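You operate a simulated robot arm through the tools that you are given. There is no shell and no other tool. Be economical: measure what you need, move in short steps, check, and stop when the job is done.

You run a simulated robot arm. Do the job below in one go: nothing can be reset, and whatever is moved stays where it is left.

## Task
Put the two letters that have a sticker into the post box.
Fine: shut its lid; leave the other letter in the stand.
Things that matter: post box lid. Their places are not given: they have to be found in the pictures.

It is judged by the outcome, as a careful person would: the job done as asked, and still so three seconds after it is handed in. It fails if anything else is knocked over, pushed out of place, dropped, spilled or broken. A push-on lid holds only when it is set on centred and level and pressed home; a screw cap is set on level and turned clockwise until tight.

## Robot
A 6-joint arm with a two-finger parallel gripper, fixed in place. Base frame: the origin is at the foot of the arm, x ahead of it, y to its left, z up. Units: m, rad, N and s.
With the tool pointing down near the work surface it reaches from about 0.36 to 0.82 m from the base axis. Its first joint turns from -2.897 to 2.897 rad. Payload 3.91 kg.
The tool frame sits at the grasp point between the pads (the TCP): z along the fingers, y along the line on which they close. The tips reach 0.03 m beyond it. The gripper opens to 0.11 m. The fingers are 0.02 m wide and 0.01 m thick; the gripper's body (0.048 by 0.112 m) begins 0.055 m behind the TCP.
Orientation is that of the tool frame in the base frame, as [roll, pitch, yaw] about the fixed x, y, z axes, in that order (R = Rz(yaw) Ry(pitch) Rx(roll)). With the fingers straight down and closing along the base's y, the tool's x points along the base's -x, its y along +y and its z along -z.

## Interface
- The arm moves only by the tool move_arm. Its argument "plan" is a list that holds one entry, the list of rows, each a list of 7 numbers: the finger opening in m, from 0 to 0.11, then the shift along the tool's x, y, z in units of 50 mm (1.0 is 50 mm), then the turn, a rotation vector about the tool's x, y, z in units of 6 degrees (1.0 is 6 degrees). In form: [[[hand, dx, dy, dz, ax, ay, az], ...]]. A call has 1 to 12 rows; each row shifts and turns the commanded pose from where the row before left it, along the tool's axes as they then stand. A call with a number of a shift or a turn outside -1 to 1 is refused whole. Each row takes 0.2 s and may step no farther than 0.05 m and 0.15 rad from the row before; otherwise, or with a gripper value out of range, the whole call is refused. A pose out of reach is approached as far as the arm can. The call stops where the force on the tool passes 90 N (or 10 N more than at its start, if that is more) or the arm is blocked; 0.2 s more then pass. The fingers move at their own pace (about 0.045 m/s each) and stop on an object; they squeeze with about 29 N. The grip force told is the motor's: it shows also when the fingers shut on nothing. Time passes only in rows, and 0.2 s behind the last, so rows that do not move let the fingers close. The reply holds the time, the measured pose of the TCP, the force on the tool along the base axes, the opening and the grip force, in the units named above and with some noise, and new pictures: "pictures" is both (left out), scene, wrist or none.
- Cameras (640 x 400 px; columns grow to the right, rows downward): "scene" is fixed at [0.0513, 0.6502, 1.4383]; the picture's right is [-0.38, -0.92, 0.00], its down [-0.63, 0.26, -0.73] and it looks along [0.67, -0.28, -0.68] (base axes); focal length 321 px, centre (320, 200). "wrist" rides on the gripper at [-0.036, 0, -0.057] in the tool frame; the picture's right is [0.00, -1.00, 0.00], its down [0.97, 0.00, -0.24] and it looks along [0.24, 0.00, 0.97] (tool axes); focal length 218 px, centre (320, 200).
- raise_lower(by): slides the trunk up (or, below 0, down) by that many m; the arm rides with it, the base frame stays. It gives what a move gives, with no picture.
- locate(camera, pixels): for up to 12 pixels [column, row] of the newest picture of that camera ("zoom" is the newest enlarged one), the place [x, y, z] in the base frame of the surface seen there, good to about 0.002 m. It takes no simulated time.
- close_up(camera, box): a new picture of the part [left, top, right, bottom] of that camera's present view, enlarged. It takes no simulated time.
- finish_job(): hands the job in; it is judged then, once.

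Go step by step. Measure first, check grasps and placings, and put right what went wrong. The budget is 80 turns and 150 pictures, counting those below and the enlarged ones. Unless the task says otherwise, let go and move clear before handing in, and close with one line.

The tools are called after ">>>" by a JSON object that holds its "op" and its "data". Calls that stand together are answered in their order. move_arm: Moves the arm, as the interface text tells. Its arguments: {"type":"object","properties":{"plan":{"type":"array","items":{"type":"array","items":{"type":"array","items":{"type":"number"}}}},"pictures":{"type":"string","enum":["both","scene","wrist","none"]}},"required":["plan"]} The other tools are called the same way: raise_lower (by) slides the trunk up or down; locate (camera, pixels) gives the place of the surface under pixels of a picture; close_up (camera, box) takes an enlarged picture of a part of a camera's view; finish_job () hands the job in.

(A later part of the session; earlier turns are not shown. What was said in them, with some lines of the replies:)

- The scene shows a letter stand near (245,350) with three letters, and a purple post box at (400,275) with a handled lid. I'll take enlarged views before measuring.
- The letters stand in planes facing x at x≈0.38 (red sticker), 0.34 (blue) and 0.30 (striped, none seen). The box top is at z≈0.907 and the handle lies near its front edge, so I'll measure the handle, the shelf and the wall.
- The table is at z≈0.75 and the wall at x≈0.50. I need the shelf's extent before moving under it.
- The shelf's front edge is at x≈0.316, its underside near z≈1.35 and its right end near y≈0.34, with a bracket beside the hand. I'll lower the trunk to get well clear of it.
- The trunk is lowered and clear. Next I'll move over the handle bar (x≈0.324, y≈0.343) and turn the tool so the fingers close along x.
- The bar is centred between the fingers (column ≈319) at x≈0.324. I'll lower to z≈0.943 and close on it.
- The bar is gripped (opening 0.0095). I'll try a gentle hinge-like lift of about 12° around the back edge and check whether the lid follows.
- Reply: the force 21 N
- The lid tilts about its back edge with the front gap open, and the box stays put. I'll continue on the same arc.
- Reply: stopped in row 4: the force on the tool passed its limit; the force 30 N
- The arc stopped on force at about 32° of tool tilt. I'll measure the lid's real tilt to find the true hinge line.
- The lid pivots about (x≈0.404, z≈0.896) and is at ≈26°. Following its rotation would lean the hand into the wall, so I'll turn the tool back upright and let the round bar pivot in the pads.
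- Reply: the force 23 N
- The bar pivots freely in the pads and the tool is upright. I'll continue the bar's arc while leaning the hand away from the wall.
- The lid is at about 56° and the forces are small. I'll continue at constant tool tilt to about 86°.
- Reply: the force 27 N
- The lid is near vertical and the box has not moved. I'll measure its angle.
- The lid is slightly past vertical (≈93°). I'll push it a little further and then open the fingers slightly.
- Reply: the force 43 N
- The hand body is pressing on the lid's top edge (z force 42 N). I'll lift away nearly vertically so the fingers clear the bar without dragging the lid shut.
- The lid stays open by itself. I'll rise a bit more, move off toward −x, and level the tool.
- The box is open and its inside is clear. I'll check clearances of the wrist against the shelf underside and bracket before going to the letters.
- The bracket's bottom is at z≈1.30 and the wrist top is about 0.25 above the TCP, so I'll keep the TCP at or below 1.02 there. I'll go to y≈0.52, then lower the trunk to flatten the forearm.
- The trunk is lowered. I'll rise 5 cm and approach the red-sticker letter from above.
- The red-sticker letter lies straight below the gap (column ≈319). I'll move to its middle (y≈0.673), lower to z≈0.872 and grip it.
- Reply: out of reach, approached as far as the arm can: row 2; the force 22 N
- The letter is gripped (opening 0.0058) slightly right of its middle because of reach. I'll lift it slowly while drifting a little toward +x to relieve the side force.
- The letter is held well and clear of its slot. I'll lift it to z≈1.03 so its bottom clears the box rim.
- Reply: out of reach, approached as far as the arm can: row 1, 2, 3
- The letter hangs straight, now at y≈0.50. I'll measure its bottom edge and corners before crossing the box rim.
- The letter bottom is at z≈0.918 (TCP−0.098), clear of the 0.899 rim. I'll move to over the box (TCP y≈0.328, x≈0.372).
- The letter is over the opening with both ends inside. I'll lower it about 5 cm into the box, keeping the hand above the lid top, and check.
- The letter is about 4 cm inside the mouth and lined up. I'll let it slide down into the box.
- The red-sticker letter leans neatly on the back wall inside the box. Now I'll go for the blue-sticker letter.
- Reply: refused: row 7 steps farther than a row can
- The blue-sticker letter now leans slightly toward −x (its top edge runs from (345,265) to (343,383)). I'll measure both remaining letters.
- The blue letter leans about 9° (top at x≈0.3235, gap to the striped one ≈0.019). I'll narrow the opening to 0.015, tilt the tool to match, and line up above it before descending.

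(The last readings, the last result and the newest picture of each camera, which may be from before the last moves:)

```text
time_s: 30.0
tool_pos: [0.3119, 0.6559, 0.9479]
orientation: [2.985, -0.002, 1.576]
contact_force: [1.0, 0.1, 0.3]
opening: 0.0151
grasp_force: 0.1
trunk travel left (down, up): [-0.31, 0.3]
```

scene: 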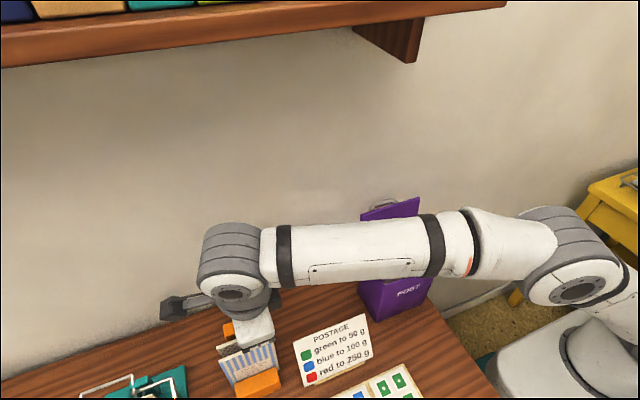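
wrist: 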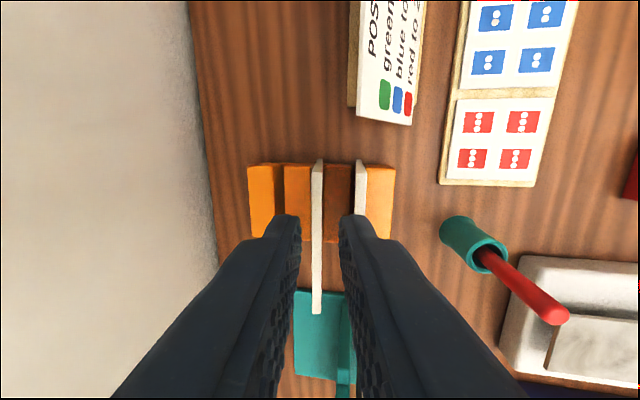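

The blue letter is nearly centred (column ≈317, needs +2 mm in x). I'll correct that and descend along the tilted axis.

>>> {"op": "move_arm", "data": {"plan": [[[0.015, 0, 0.04, 0.5, 0, 0, 0], [0.015, 0, 0, 0.4, 0, 0, 0], [0.015, 0, 0, 0.37, 0, 0, 0], [0.015, 0, 0, 0, 0, 0, 0]]]}}

>>> {"op": "close_up", "data": {"camera": "scene", "box": [190, 280, 310, 400]}}

```text
time_s: 31.0
tool_pos: [0.3222, 0.6555, 0.8897]
orientation: [2.981, -0.007, 1.573]
contact_force: [1.2, 0.9, 25.0]
opening: 0.013
grasp_force: 0.1
trunk travel left (down, up): [-0.31, 0.3]
```

scene: 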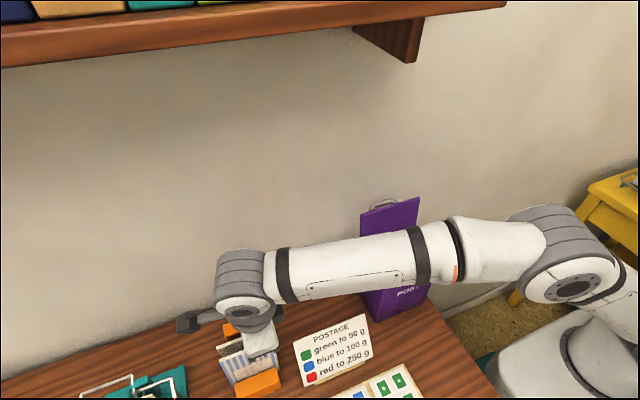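
wrist: 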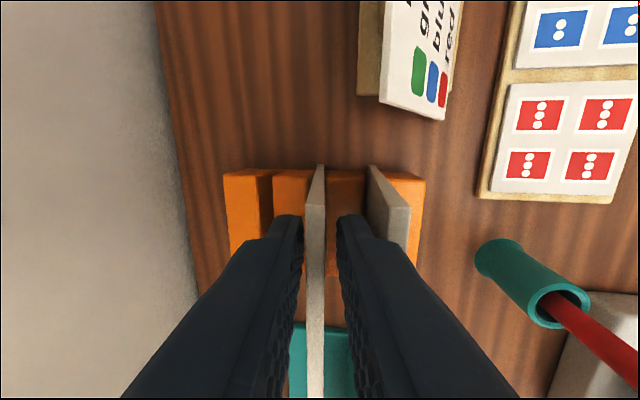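

```text
3.33 times, centred on (250, 340) of scene
```

zoom: 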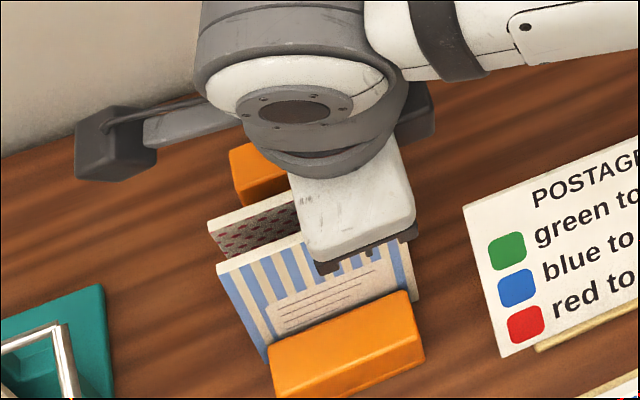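

There is a 25 N upward force: the front finger's step seems to bear on the striped letter's top edge. The tips are already 27 mm past the blue letter's top, so I'll rise slightly and close.

>>> {"op": "move_arm", "data": {"plan": [[[0.015, 0, 0, -0.14, 0, 0, 0], [0.0, 0, 0, 0, 0, 0, 0], [0.0, 0, 0, 0, 0, 0, 0], [0.0, 0, 0, 0, 0, 0, 0]]]}}

>>> {"op": "close_up", "data": {"camera": "scene", "box": [190, 280, 310, 400]}}

```text
time_s: 32.0
tool_pos: [0.3211, 0.6532, 0.8917]
orientation: [2.985, 0.002, 1.574]
contact_force: [5.1, -2.0, 1.5]
opening: 0.0049
grasp_force: 29.1
trunk travel left (down, up): [-0.31, 0.3]
```

scene: 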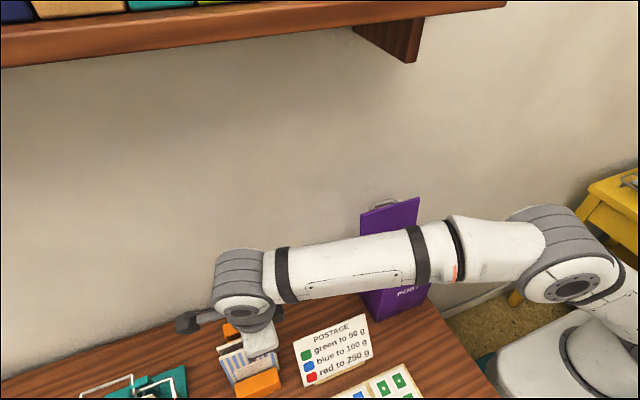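
wrist: 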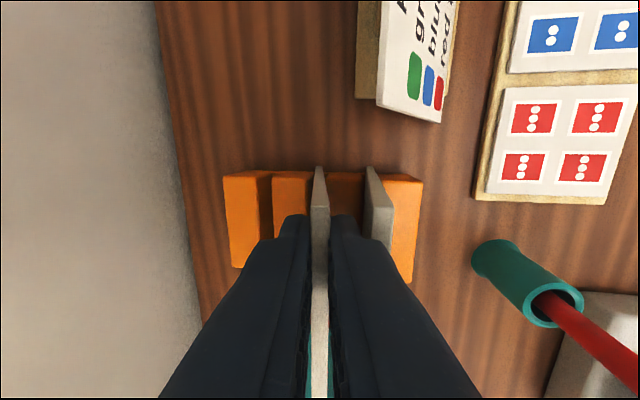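

```text
3.33 times, centred on (250, 340) of scene
```

zoom: 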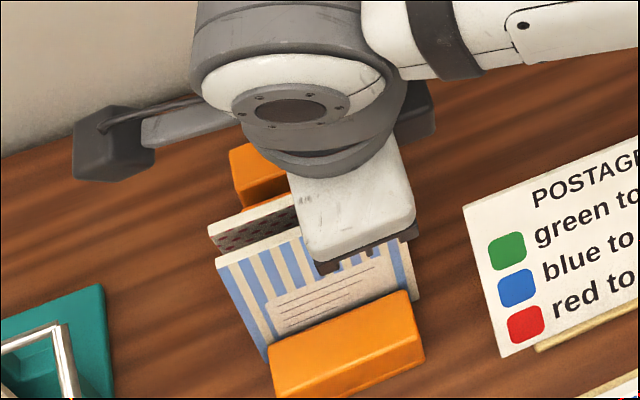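

Only one letter is gripped (opening 0.0049). I'll lift vertically in small steps and check the striped letter stays.

>>> {"op": "move_arm", "data": {"plan": [[[0.0, 0, 0.06, -0.3, 0, 0, 0], [0.0, 0, 0.06, -0.3, 0, 0, 0], [0.0, 0, 0, 0, 0, 0, 0]]]}}

>>> {"op": "close_up", "data": {"camera": "scene", "box": [190, 280, 310, 400]}}

```text
time_s: 32.8
tool_pos: [0.3213, 0.6558, 0.9241]
orientation: [2.983, 0.0, 1.575]
contact_force: [0.5, 0.6, -0.9]
opening: 0.0051
grasp_force: 29.5
trunk travel left (down, up): [-0.31, 0.3]
```

scene: 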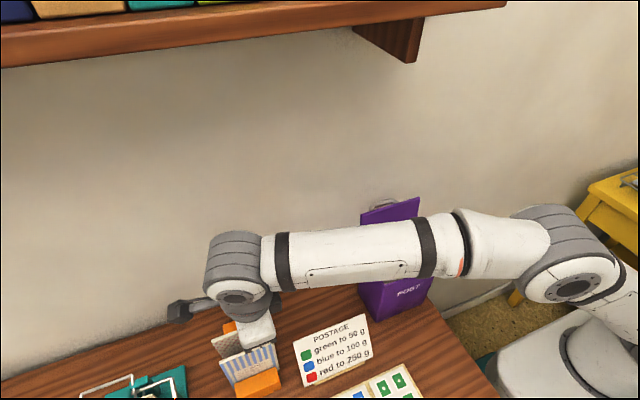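
wrist: 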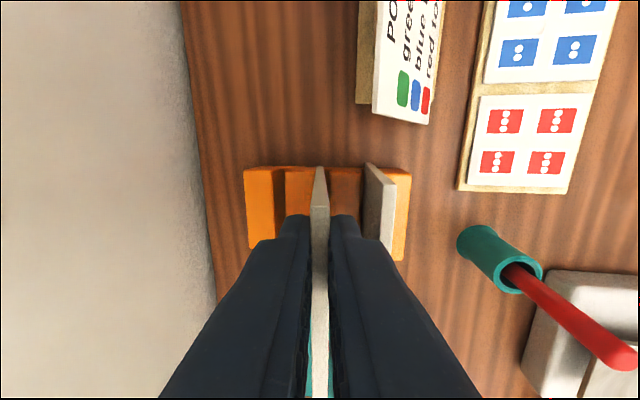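

```text
3.33 times, centred on (250, 340) of scene
```

zoom: 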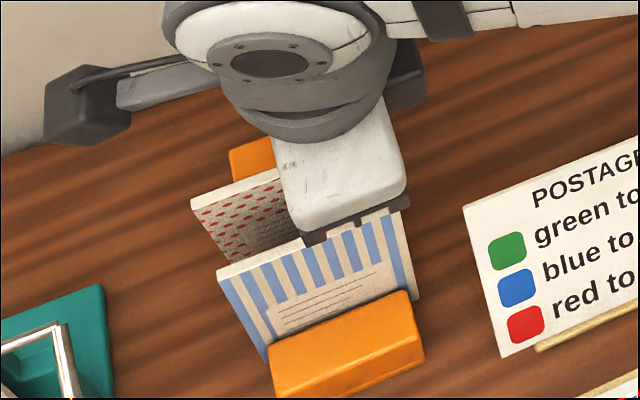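

The blue-sticker letter is coming out alone and the striped one is undisturbed. I'll lift further, move right to y≈0.50, then rise so its bottom clears the box rim.

>>> {"op": "move_arm", "data": {"plan": [[[0.0, 0, 0.103, -0.652, 0, 0, 0], [0.0, 0, 0.103, -0.652, 0, 0, 0], [0.0, -0.78, 0, 0, 0, 0, 0], [0.0, -0.78, 0, 0, 0, 0, 0], [0.0, -0.78, 0, 0, 0, 0, 0], [0.0, -0.78, 0, 0, 0, 0, 0], [0.0, 0, 0.086, -0.545, 0, 0, 0], [0.0, 0, 0.086, -0.545, 0, 0, 0], [0.0, 0, 0, 0, 0, 0, 0]]]}}

>>> {"op": "close_up", "data": {"camera": "scene", "box": [200, 180, 440, 400]}}

```text
time_s: 34.8
tool_pos: [0.3235, 0.498, 1.0436]
orientation: [2.984, 0.001, 1.576]
contact_force: [-0.2, -0.6, 0.6]
opening: 0.0051
grasp_force: 29.4
trunk travel left (down, up): [-0.31, 0.3]
```

scene: 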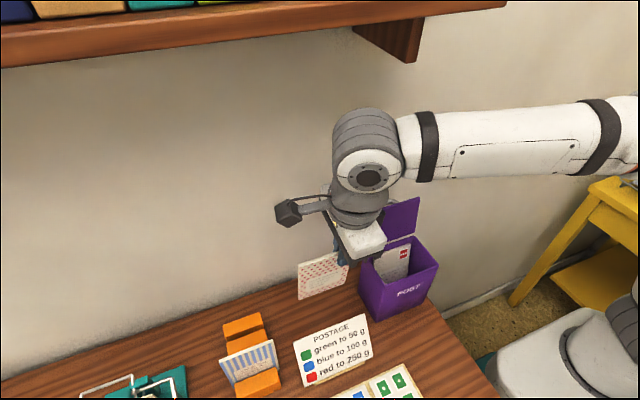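
wrist: 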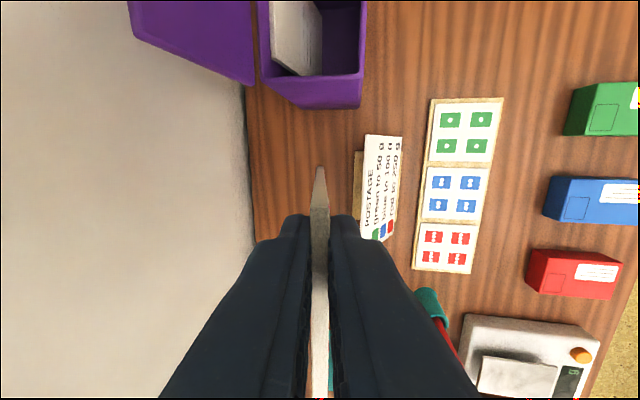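

```text
1.82 times, centred on (320, 290) of scene
```

zoom: 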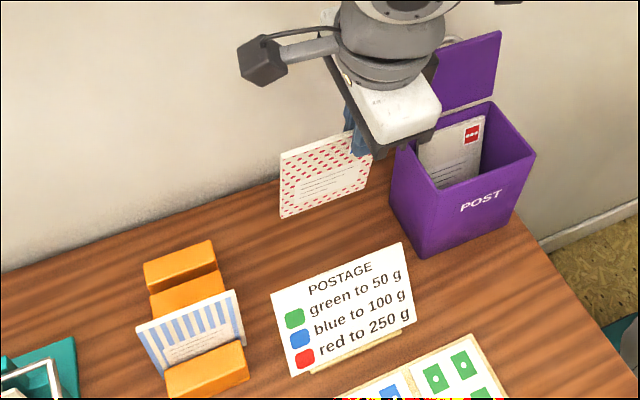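

>>> {"op": "locate", "data": {"camera": "zoom", "pixels": [[281, 155], [284, 214], [367, 184], [300, 190], [420, 175], [480, 120], [450, 186], [480, 172], [418, 145]]}}

```text
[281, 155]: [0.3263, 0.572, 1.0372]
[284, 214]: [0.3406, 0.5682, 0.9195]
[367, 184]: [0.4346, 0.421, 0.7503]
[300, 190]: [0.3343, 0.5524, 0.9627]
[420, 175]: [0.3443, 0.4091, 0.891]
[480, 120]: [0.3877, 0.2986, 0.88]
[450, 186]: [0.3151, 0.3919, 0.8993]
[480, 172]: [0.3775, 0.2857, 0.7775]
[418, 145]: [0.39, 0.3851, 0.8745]
```

The letter hangs well, with its bottom at z≈0.919 and centre 0.022 left of the TCP. I'll move over the box (y≈0.325), level the tool and shift to x≈0.347.

>>> {"op": "move_arm", "data": {"plan": [[[0.0, -0.865, 0, 0, 0, 0, 0], [0.0, -0.865, 0, 0, 0, 0, 0], [0.0, -0.865, 0, 0, 0, 0, 0], [0.0, -0.865, 0, 0, 0, 0, 0], [0.0, 0, 0.24, 0, 0.8, 0, 0], [0.0, 0, 0.23, 0, 0.8, 0, 0], [0.0, 0, 0, 0, 0, 0, 0]]], "pictures": "wrist"}}

>>> {"op": "close_up", "data": {"camera": "scene", "box": [330, 150, 480, 330]}}

```text
time_s: 36.4
tool_pos: [0.347, 0.3259, 1.047]
orientation: [-3.131, 0.0, 1.576]
contact_force: [-0.3, 0.2, -0.1]
opening: 0.005
grasp_force: 29.2
trunk travel left (down, up): [-0.31, 0.3]
```

wrist: 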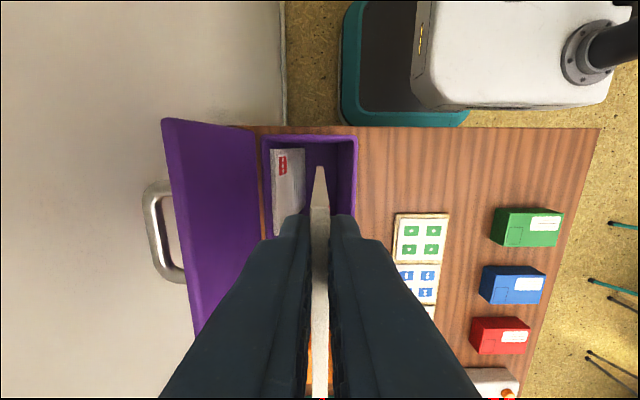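

```text
2.22 times, centred on (405, 240) of scene
```

zoom: 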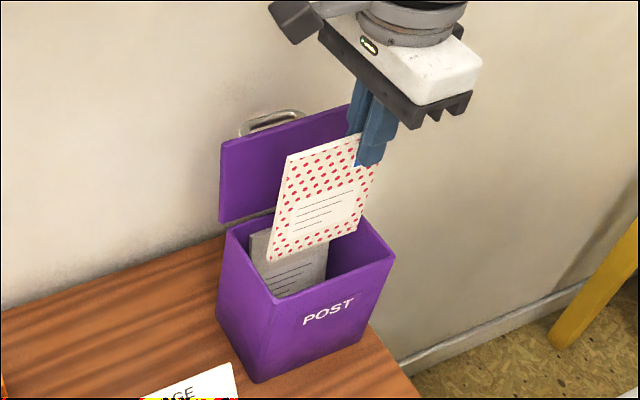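

The letter is over the opening, in front of the first. I'll lower it ~10 cm into the box.

>>> {"op": "move_arm", "data": {"plan": [[[0.0, 0, 0, 0.6, 0, 0, 0], [0.0, 0, 0, 0.6, 0, 0, 0], [0.0, 0, 0, 0.5, 0, 0, 0], [0.0, 0, 0, 0.35, 0, 0, 0], [0.0, 0, 0, 0, 0, 0, 0]]], "pictures": "none"}}

>>> {"op": "close_up", "data": {"camera": "scene", "box": [330, 150, 480, 330]}}

```text
time_s: 37.6
tool_pos: [0.3454, 0.326, 0.9439]
orientation: [-3.129, 0.001, 1.575]
contact_force: [-0.4, 0.3, 0.1]
opening: 0.0048
grasp_force: 28.6
trunk travel left (down, up): [-0.31, 0.3]
```

```text
2.22 times, centred on (405, 240) of scene
```

zoom: 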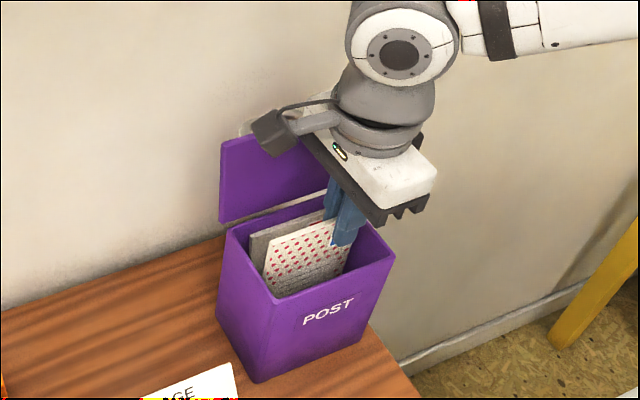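

The letter is well inside the box without contact. I'll release it and withdraw upward.

>>> {"op": "move_arm", "data": {"plan": [[[0.02, 0, 0, 0, 0, 0, 0], [0.02, 0, 0, 0, 0, 0, 0], [0.02, 0, 0, 0, 0, 0, 0], [0.02, 0, 0, -0.8, 0, 0, 0], [0.02, 0, 0, -0.7, 0, 0, 0], [0.02, 0, 0, 0, 0, 0, 0]]], "pictures": "wrist"}}

>>> {"op": "close_up", "data": {"camera": "scene", "box": [330, 150, 480, 330]}}

```text
time_s: 39.0
tool_pos: [0.3451, 0.3252, 1.02]
orientation: [-3.132, 0.0, 1.575]
contact_force: [0.4, 1.1, -0.4]
opening: 0.02
grasp_force: 0.0
trunk travel left (down, up): [-0.31, 0.3]
```

wrist: 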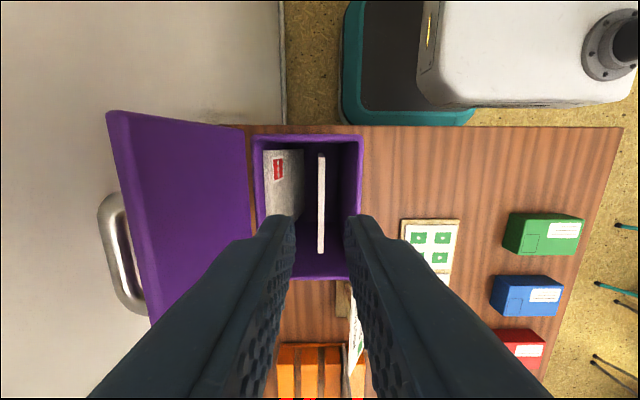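

```text
2.22 times, centred on (405, 240) of scene
```

zoom: 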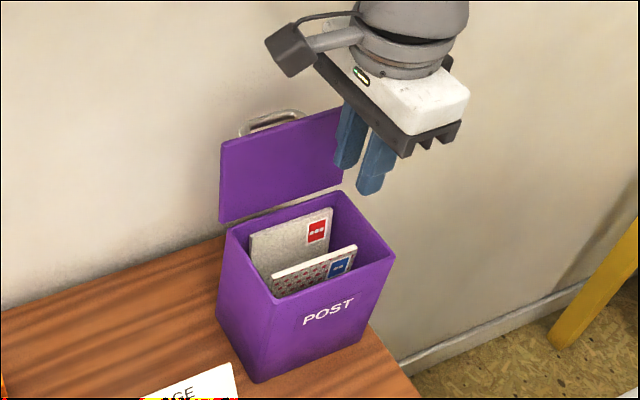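

Both stickered letters are in the box. Now the lid: I'll measure the handle bar and lid in their open position.

>>> {"op": "close_up", "data": {"camera": "wrist", "box": [80, 90, 380, 330]}}

>>> {"op": "locate", "data": {"camera": "wrist", "pixels": [[105, 240], [103, 220], [120, 285], [112, 200], [110, 115], [150, 320], [320, 200], [320, 250], [320, 160], [120, 200], [135, 300]]}}

>>> {"op": "locate", "data": {"camera": "scene", "pixels": [[375, 204], [385, 201], [393, 200], [396, 202], [430, 214], [405, 209], [400, 230]]}}

```text
1.67 times, centred on (230, 210) of wrist
```

zoom: 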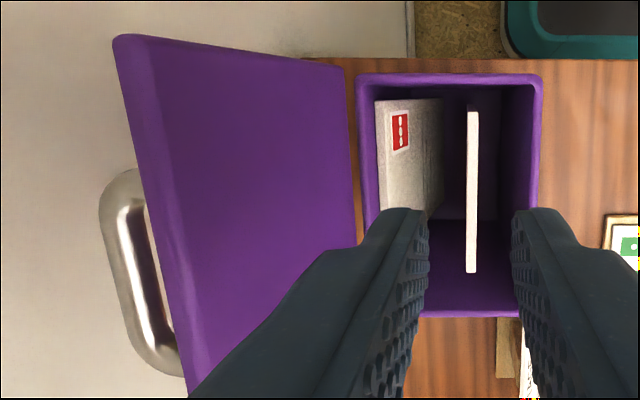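

```text
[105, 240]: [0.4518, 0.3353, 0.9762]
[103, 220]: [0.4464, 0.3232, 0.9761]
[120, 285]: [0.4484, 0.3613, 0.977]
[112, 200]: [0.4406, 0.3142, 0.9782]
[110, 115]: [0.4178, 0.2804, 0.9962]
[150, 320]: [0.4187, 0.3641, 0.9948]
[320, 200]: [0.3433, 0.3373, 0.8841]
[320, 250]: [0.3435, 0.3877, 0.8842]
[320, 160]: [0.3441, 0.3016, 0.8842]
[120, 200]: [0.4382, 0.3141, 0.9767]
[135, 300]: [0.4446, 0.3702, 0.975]
```

```text
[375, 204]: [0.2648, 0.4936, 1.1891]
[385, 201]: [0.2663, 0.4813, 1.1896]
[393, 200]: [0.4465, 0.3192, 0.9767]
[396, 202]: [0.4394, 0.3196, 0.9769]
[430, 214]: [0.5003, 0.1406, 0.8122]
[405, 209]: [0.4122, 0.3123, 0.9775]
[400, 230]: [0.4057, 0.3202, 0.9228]
```

The lid is at about 96°, with the bar centred near (0.446, 0.343, 0.973). I'll go above the bar with a slight tilt away from the wall and a narrow opening.

>>> {"op": "move_arm", "data": {"plan": [[[0.018, 0.356, 0, -0.4, 0, 0, 0], [0.018, 0, 0, 0, -1, 0, 0], [0.018, 0, 0, 0, -0.93, 0, 0], [0.018, 0, 0.964, 0.188, 0, 0, 0], [0.018, 0, 0.964, 0.188, 0, 0, 0], [0.018, 0, 0, 0, 0, 0, 0]]], "pictures": "wrist"}}

>>> {"op": "close_up", "data": {"camera": "scene", "box": [330, 130, 480, 310]}}

```text
time_s: 40.4
tool_pos: [0.4478, 0.3439, 1.0377]
orientation: [2.95, -0.002, 1.577]
contact_force: [0.4, 0.2, -0.8]
opening: 0.0179
grasp_force: 0.1
trunk travel left (down, up): [-0.31, 0.3]
```

wrist: 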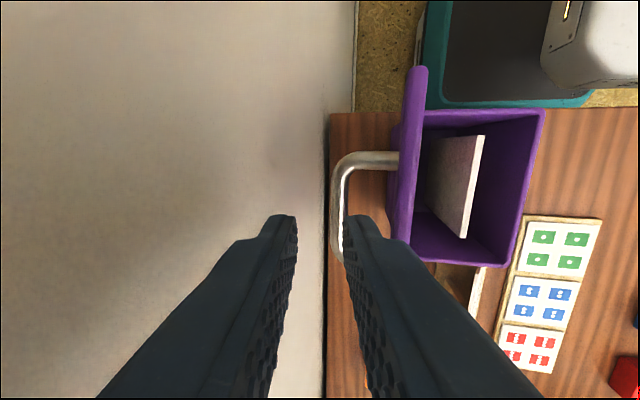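

```text
2.22 times, centred on (405, 220) of scene
```

zoom: 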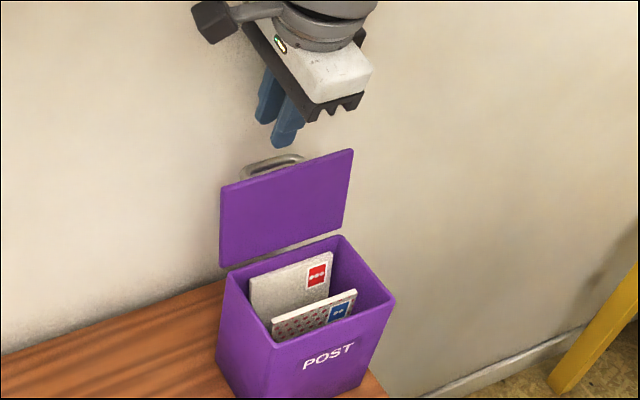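

The bar appears at columns ≈331–345 in the wrist view. I'll recheck its place before descending.

>>> {"op": "locate", "data": {"camera": "wrist", "pixels": [[338, 190], [334, 200], [343, 200], [338, 215], [332, 230], [342, 170], [375, 160], [410, 180], [410, 230]]}}

```text
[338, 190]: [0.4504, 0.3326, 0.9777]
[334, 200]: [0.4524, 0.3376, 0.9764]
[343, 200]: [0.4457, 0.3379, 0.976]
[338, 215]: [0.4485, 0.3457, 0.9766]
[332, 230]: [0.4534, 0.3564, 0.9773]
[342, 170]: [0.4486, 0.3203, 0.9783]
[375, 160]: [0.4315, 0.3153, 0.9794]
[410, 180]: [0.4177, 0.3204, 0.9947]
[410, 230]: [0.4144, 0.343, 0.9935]
```

The bar centre is at x≈0.449, z≈0.973. I'll descend vertically onto it and close.

>>> {"op": "move_arm", "data": {"plan": [[[0.018, 0, -0.112, 0.498, 0, 0, 0], [0.018, 0, -0.112, 0.498, 0, 0, 0], [0.018, 0, 0, 0, 0, 0, 0], [0.0, 0, 0, 0, 0, 0, 0], [0.0, 0, 0, 0, 0, 0, 0]]], "pictures": "wrist"}}

>>> {"op": "close_up", "data": {"camera": "scene", "box": [330, 130, 480, 310]}}

```text
time_s: 41.6
tool_pos: [0.445, 0.3428, 0.9866]
orientation: [2.95, 0.001, 1.577]
contact_force: [-1.4, -1.8, -3.6]
opening: 0.0094
grasp_force: 44.9
trunk travel left (down, up): [-0.31, 0.3]
```

wrist: 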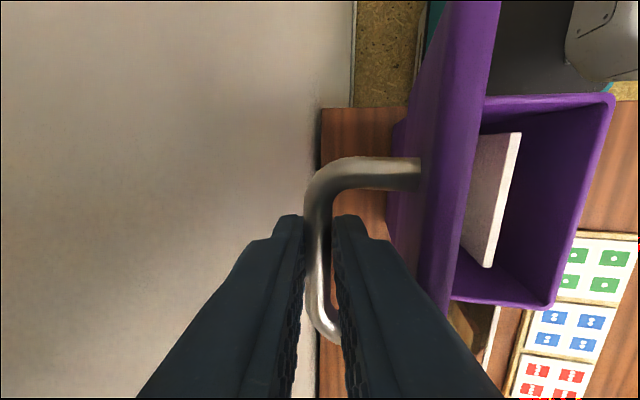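

```text
2.22 times, centred on (405, 220) of scene
```

zoom: 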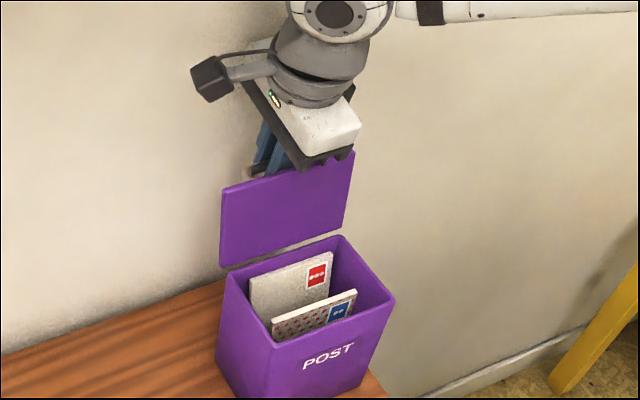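

The bar is gripped with low forces. I'll reverse the arc about the hinge at constant tool tilt, letting the bar pivot.

>>> {"op": "move_arm", "data": {"plan": [[[0.0, 0, -0.245, -0.166, 0, 0, 0], [0.0, 0, -0.275, -0.135, 0, 0, 0], [0.0, 0, -0.296, -0.084, 0, 0, 0], [0.0, 0, -0.305, -0.033, 0, 0, 0], [0.0, 0, -0.306, 0.022, 0, 0, 0], [0.0, 0, 0, 0, 0, 0, 0]]], "pictures": "none"}}

>>> {"op": "close_up", "data": {"camera": "scene", "box": [330, 130, 480, 330]}}

```text
time_s: 43.0
tool_pos: [0.3685, 0.3426, 0.9915]
orientation: [2.951, 0.0, 1.577]
contact_force: [0.2, 6.5, -3.0]
opening: 0.0094
grasp_force: 44.9
trunk travel left (down, up): [-0.31, 0.3]
```

```text
2.00 times, centred on (405, 230) of scene
```

zoom: 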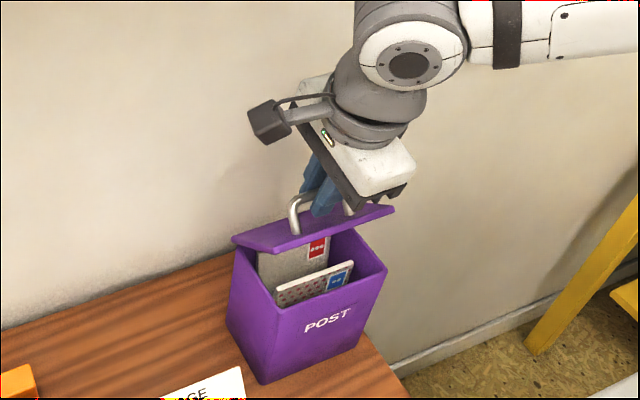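

The lid is following smoothly, at about 40° with small forces. I'll finish the arc.

>>> {"op": "move_arm", "data": {"plan": [[[0.0, 0, -0.298, 0.075, 0, 0, 0], [0.0, 0, -0.281, 0.125, 0, 0, 0], [0.0, 0, -0.253, 0.171, 0, 0, 0], [0.0, 0, -0.221, 0.214, 0, 0, 0], [0.0, 0, 0, 0, 0, 0, 0]]], "pictures": "none"}}

>>> {"op": "close_up", "data": {"camera": "scene", "box": [330, 130, 480, 330]}}

```text
time_s: 44.2
tool_pos: [0.3239, 0.3429, 0.954]
orientation: [2.952, -0.001, 1.574]
contact_force: [3.0, -6.0, -1.0]
opening: 0.0094
grasp_force: 44.7
trunk travel left (down, up): [-0.31, 0.3]
```

```text
2.00 times, centred on (405, 230) of scene
```

zoom: 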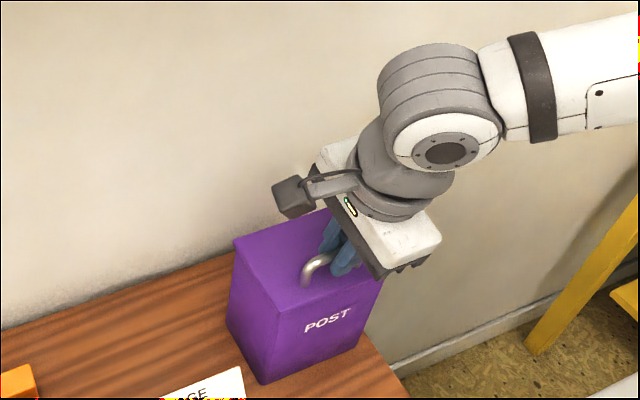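

The lid looks shut to within a few millimetres. I'll press it down ~5 mm, release and lift away.

>>> {"op": "move_arm", "data": {"plan": [[[0.0, 0, -0.019, 0.1, 0, 0, 0], [0.0, 0, 0, 0, 0, 0, 0], [0.03, 0, 0, 0, 0, 0, 0], [0.03, 0, 0, 0, 0, 0, 0], [0.03, 0, 0.05, -0.4, 0, 0, 0], [0.03, 0, 0, -0.9, 0, 0, 0], [0.03, 0, -0.5, -0.8, 0, 0, 0], [0.03, 0, -0.8, 0, 0, 0, 0]]]}}

>>> {"op": "close_up", "data": {"camera": "scene", "box": [330, 180, 480, 330]}}

```text
time_s: 46.0
tool_pos: [0.2426, 0.3446, 1.0429]
orientation: [2.949, 0.001, 1.576]
contact_force: [-0.2, 0.4, 0.3]
opening: 0.03
grasp_force: 0.1
trunk travel left (down, up): [-0.31, 0.3]
```

scene: 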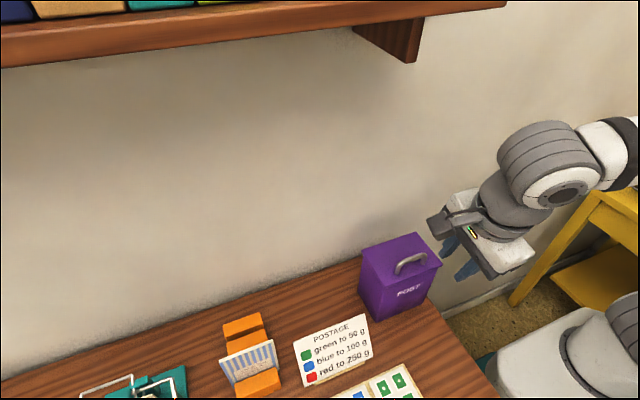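
wrist: 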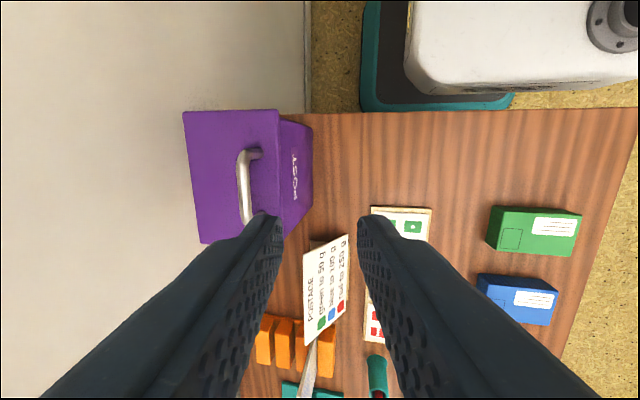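

```text
2.67 times, centred on (405, 255) of scene
```

zoom: 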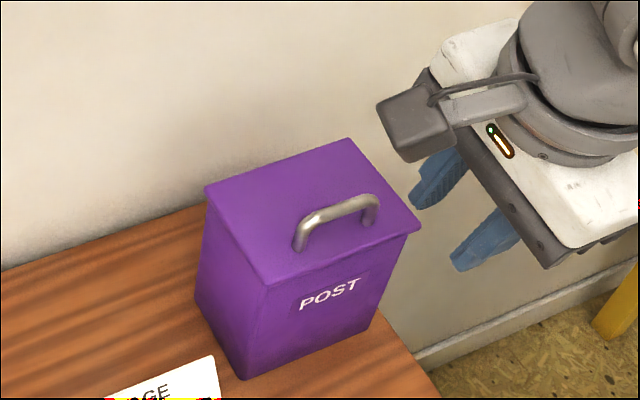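

The lid looks shut and the hand is clear. I'll verify the lid height and the striped letter.

>>> {"op": "locate", "data": {"camera": "scene", "pixels": [[384, 284], [440, 262], [409, 236], [363, 249], [385, 262], [377, 318], [223, 358], [270, 343]]}}

>>> {"op": "close_up", "data": {"camera": "scene", "box": [190, 280, 390, 400]}}

```text
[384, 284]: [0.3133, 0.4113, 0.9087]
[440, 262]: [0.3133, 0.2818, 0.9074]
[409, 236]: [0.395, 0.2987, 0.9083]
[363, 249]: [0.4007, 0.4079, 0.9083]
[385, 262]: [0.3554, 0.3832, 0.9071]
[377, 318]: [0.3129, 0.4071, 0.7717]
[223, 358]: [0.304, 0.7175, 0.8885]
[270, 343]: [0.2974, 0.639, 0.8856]
```

```text
3.20 times, centred on (290, 340) of scene
```

zoom: 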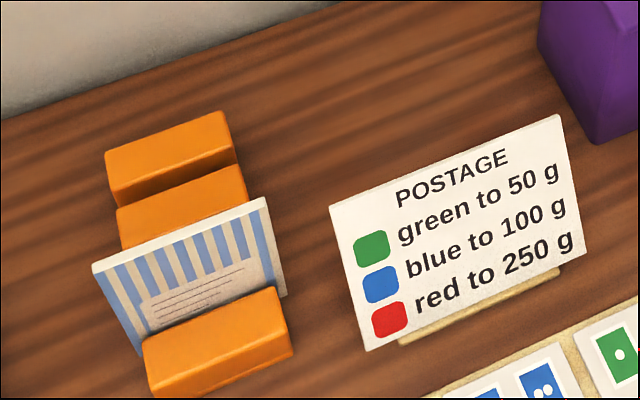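

The lid is level at z≈0.908 (its shut height), the striped letter is still standing in its slot, and nothing else has moved. I'm handing in.

>>> {"op": "finish_job", "data": {}}

```text
The job is handed in.
```

Both letters with stickers (red and blue) are in the post box and its lid is shut. The striped letter is still in the stand, and the job is handed in.
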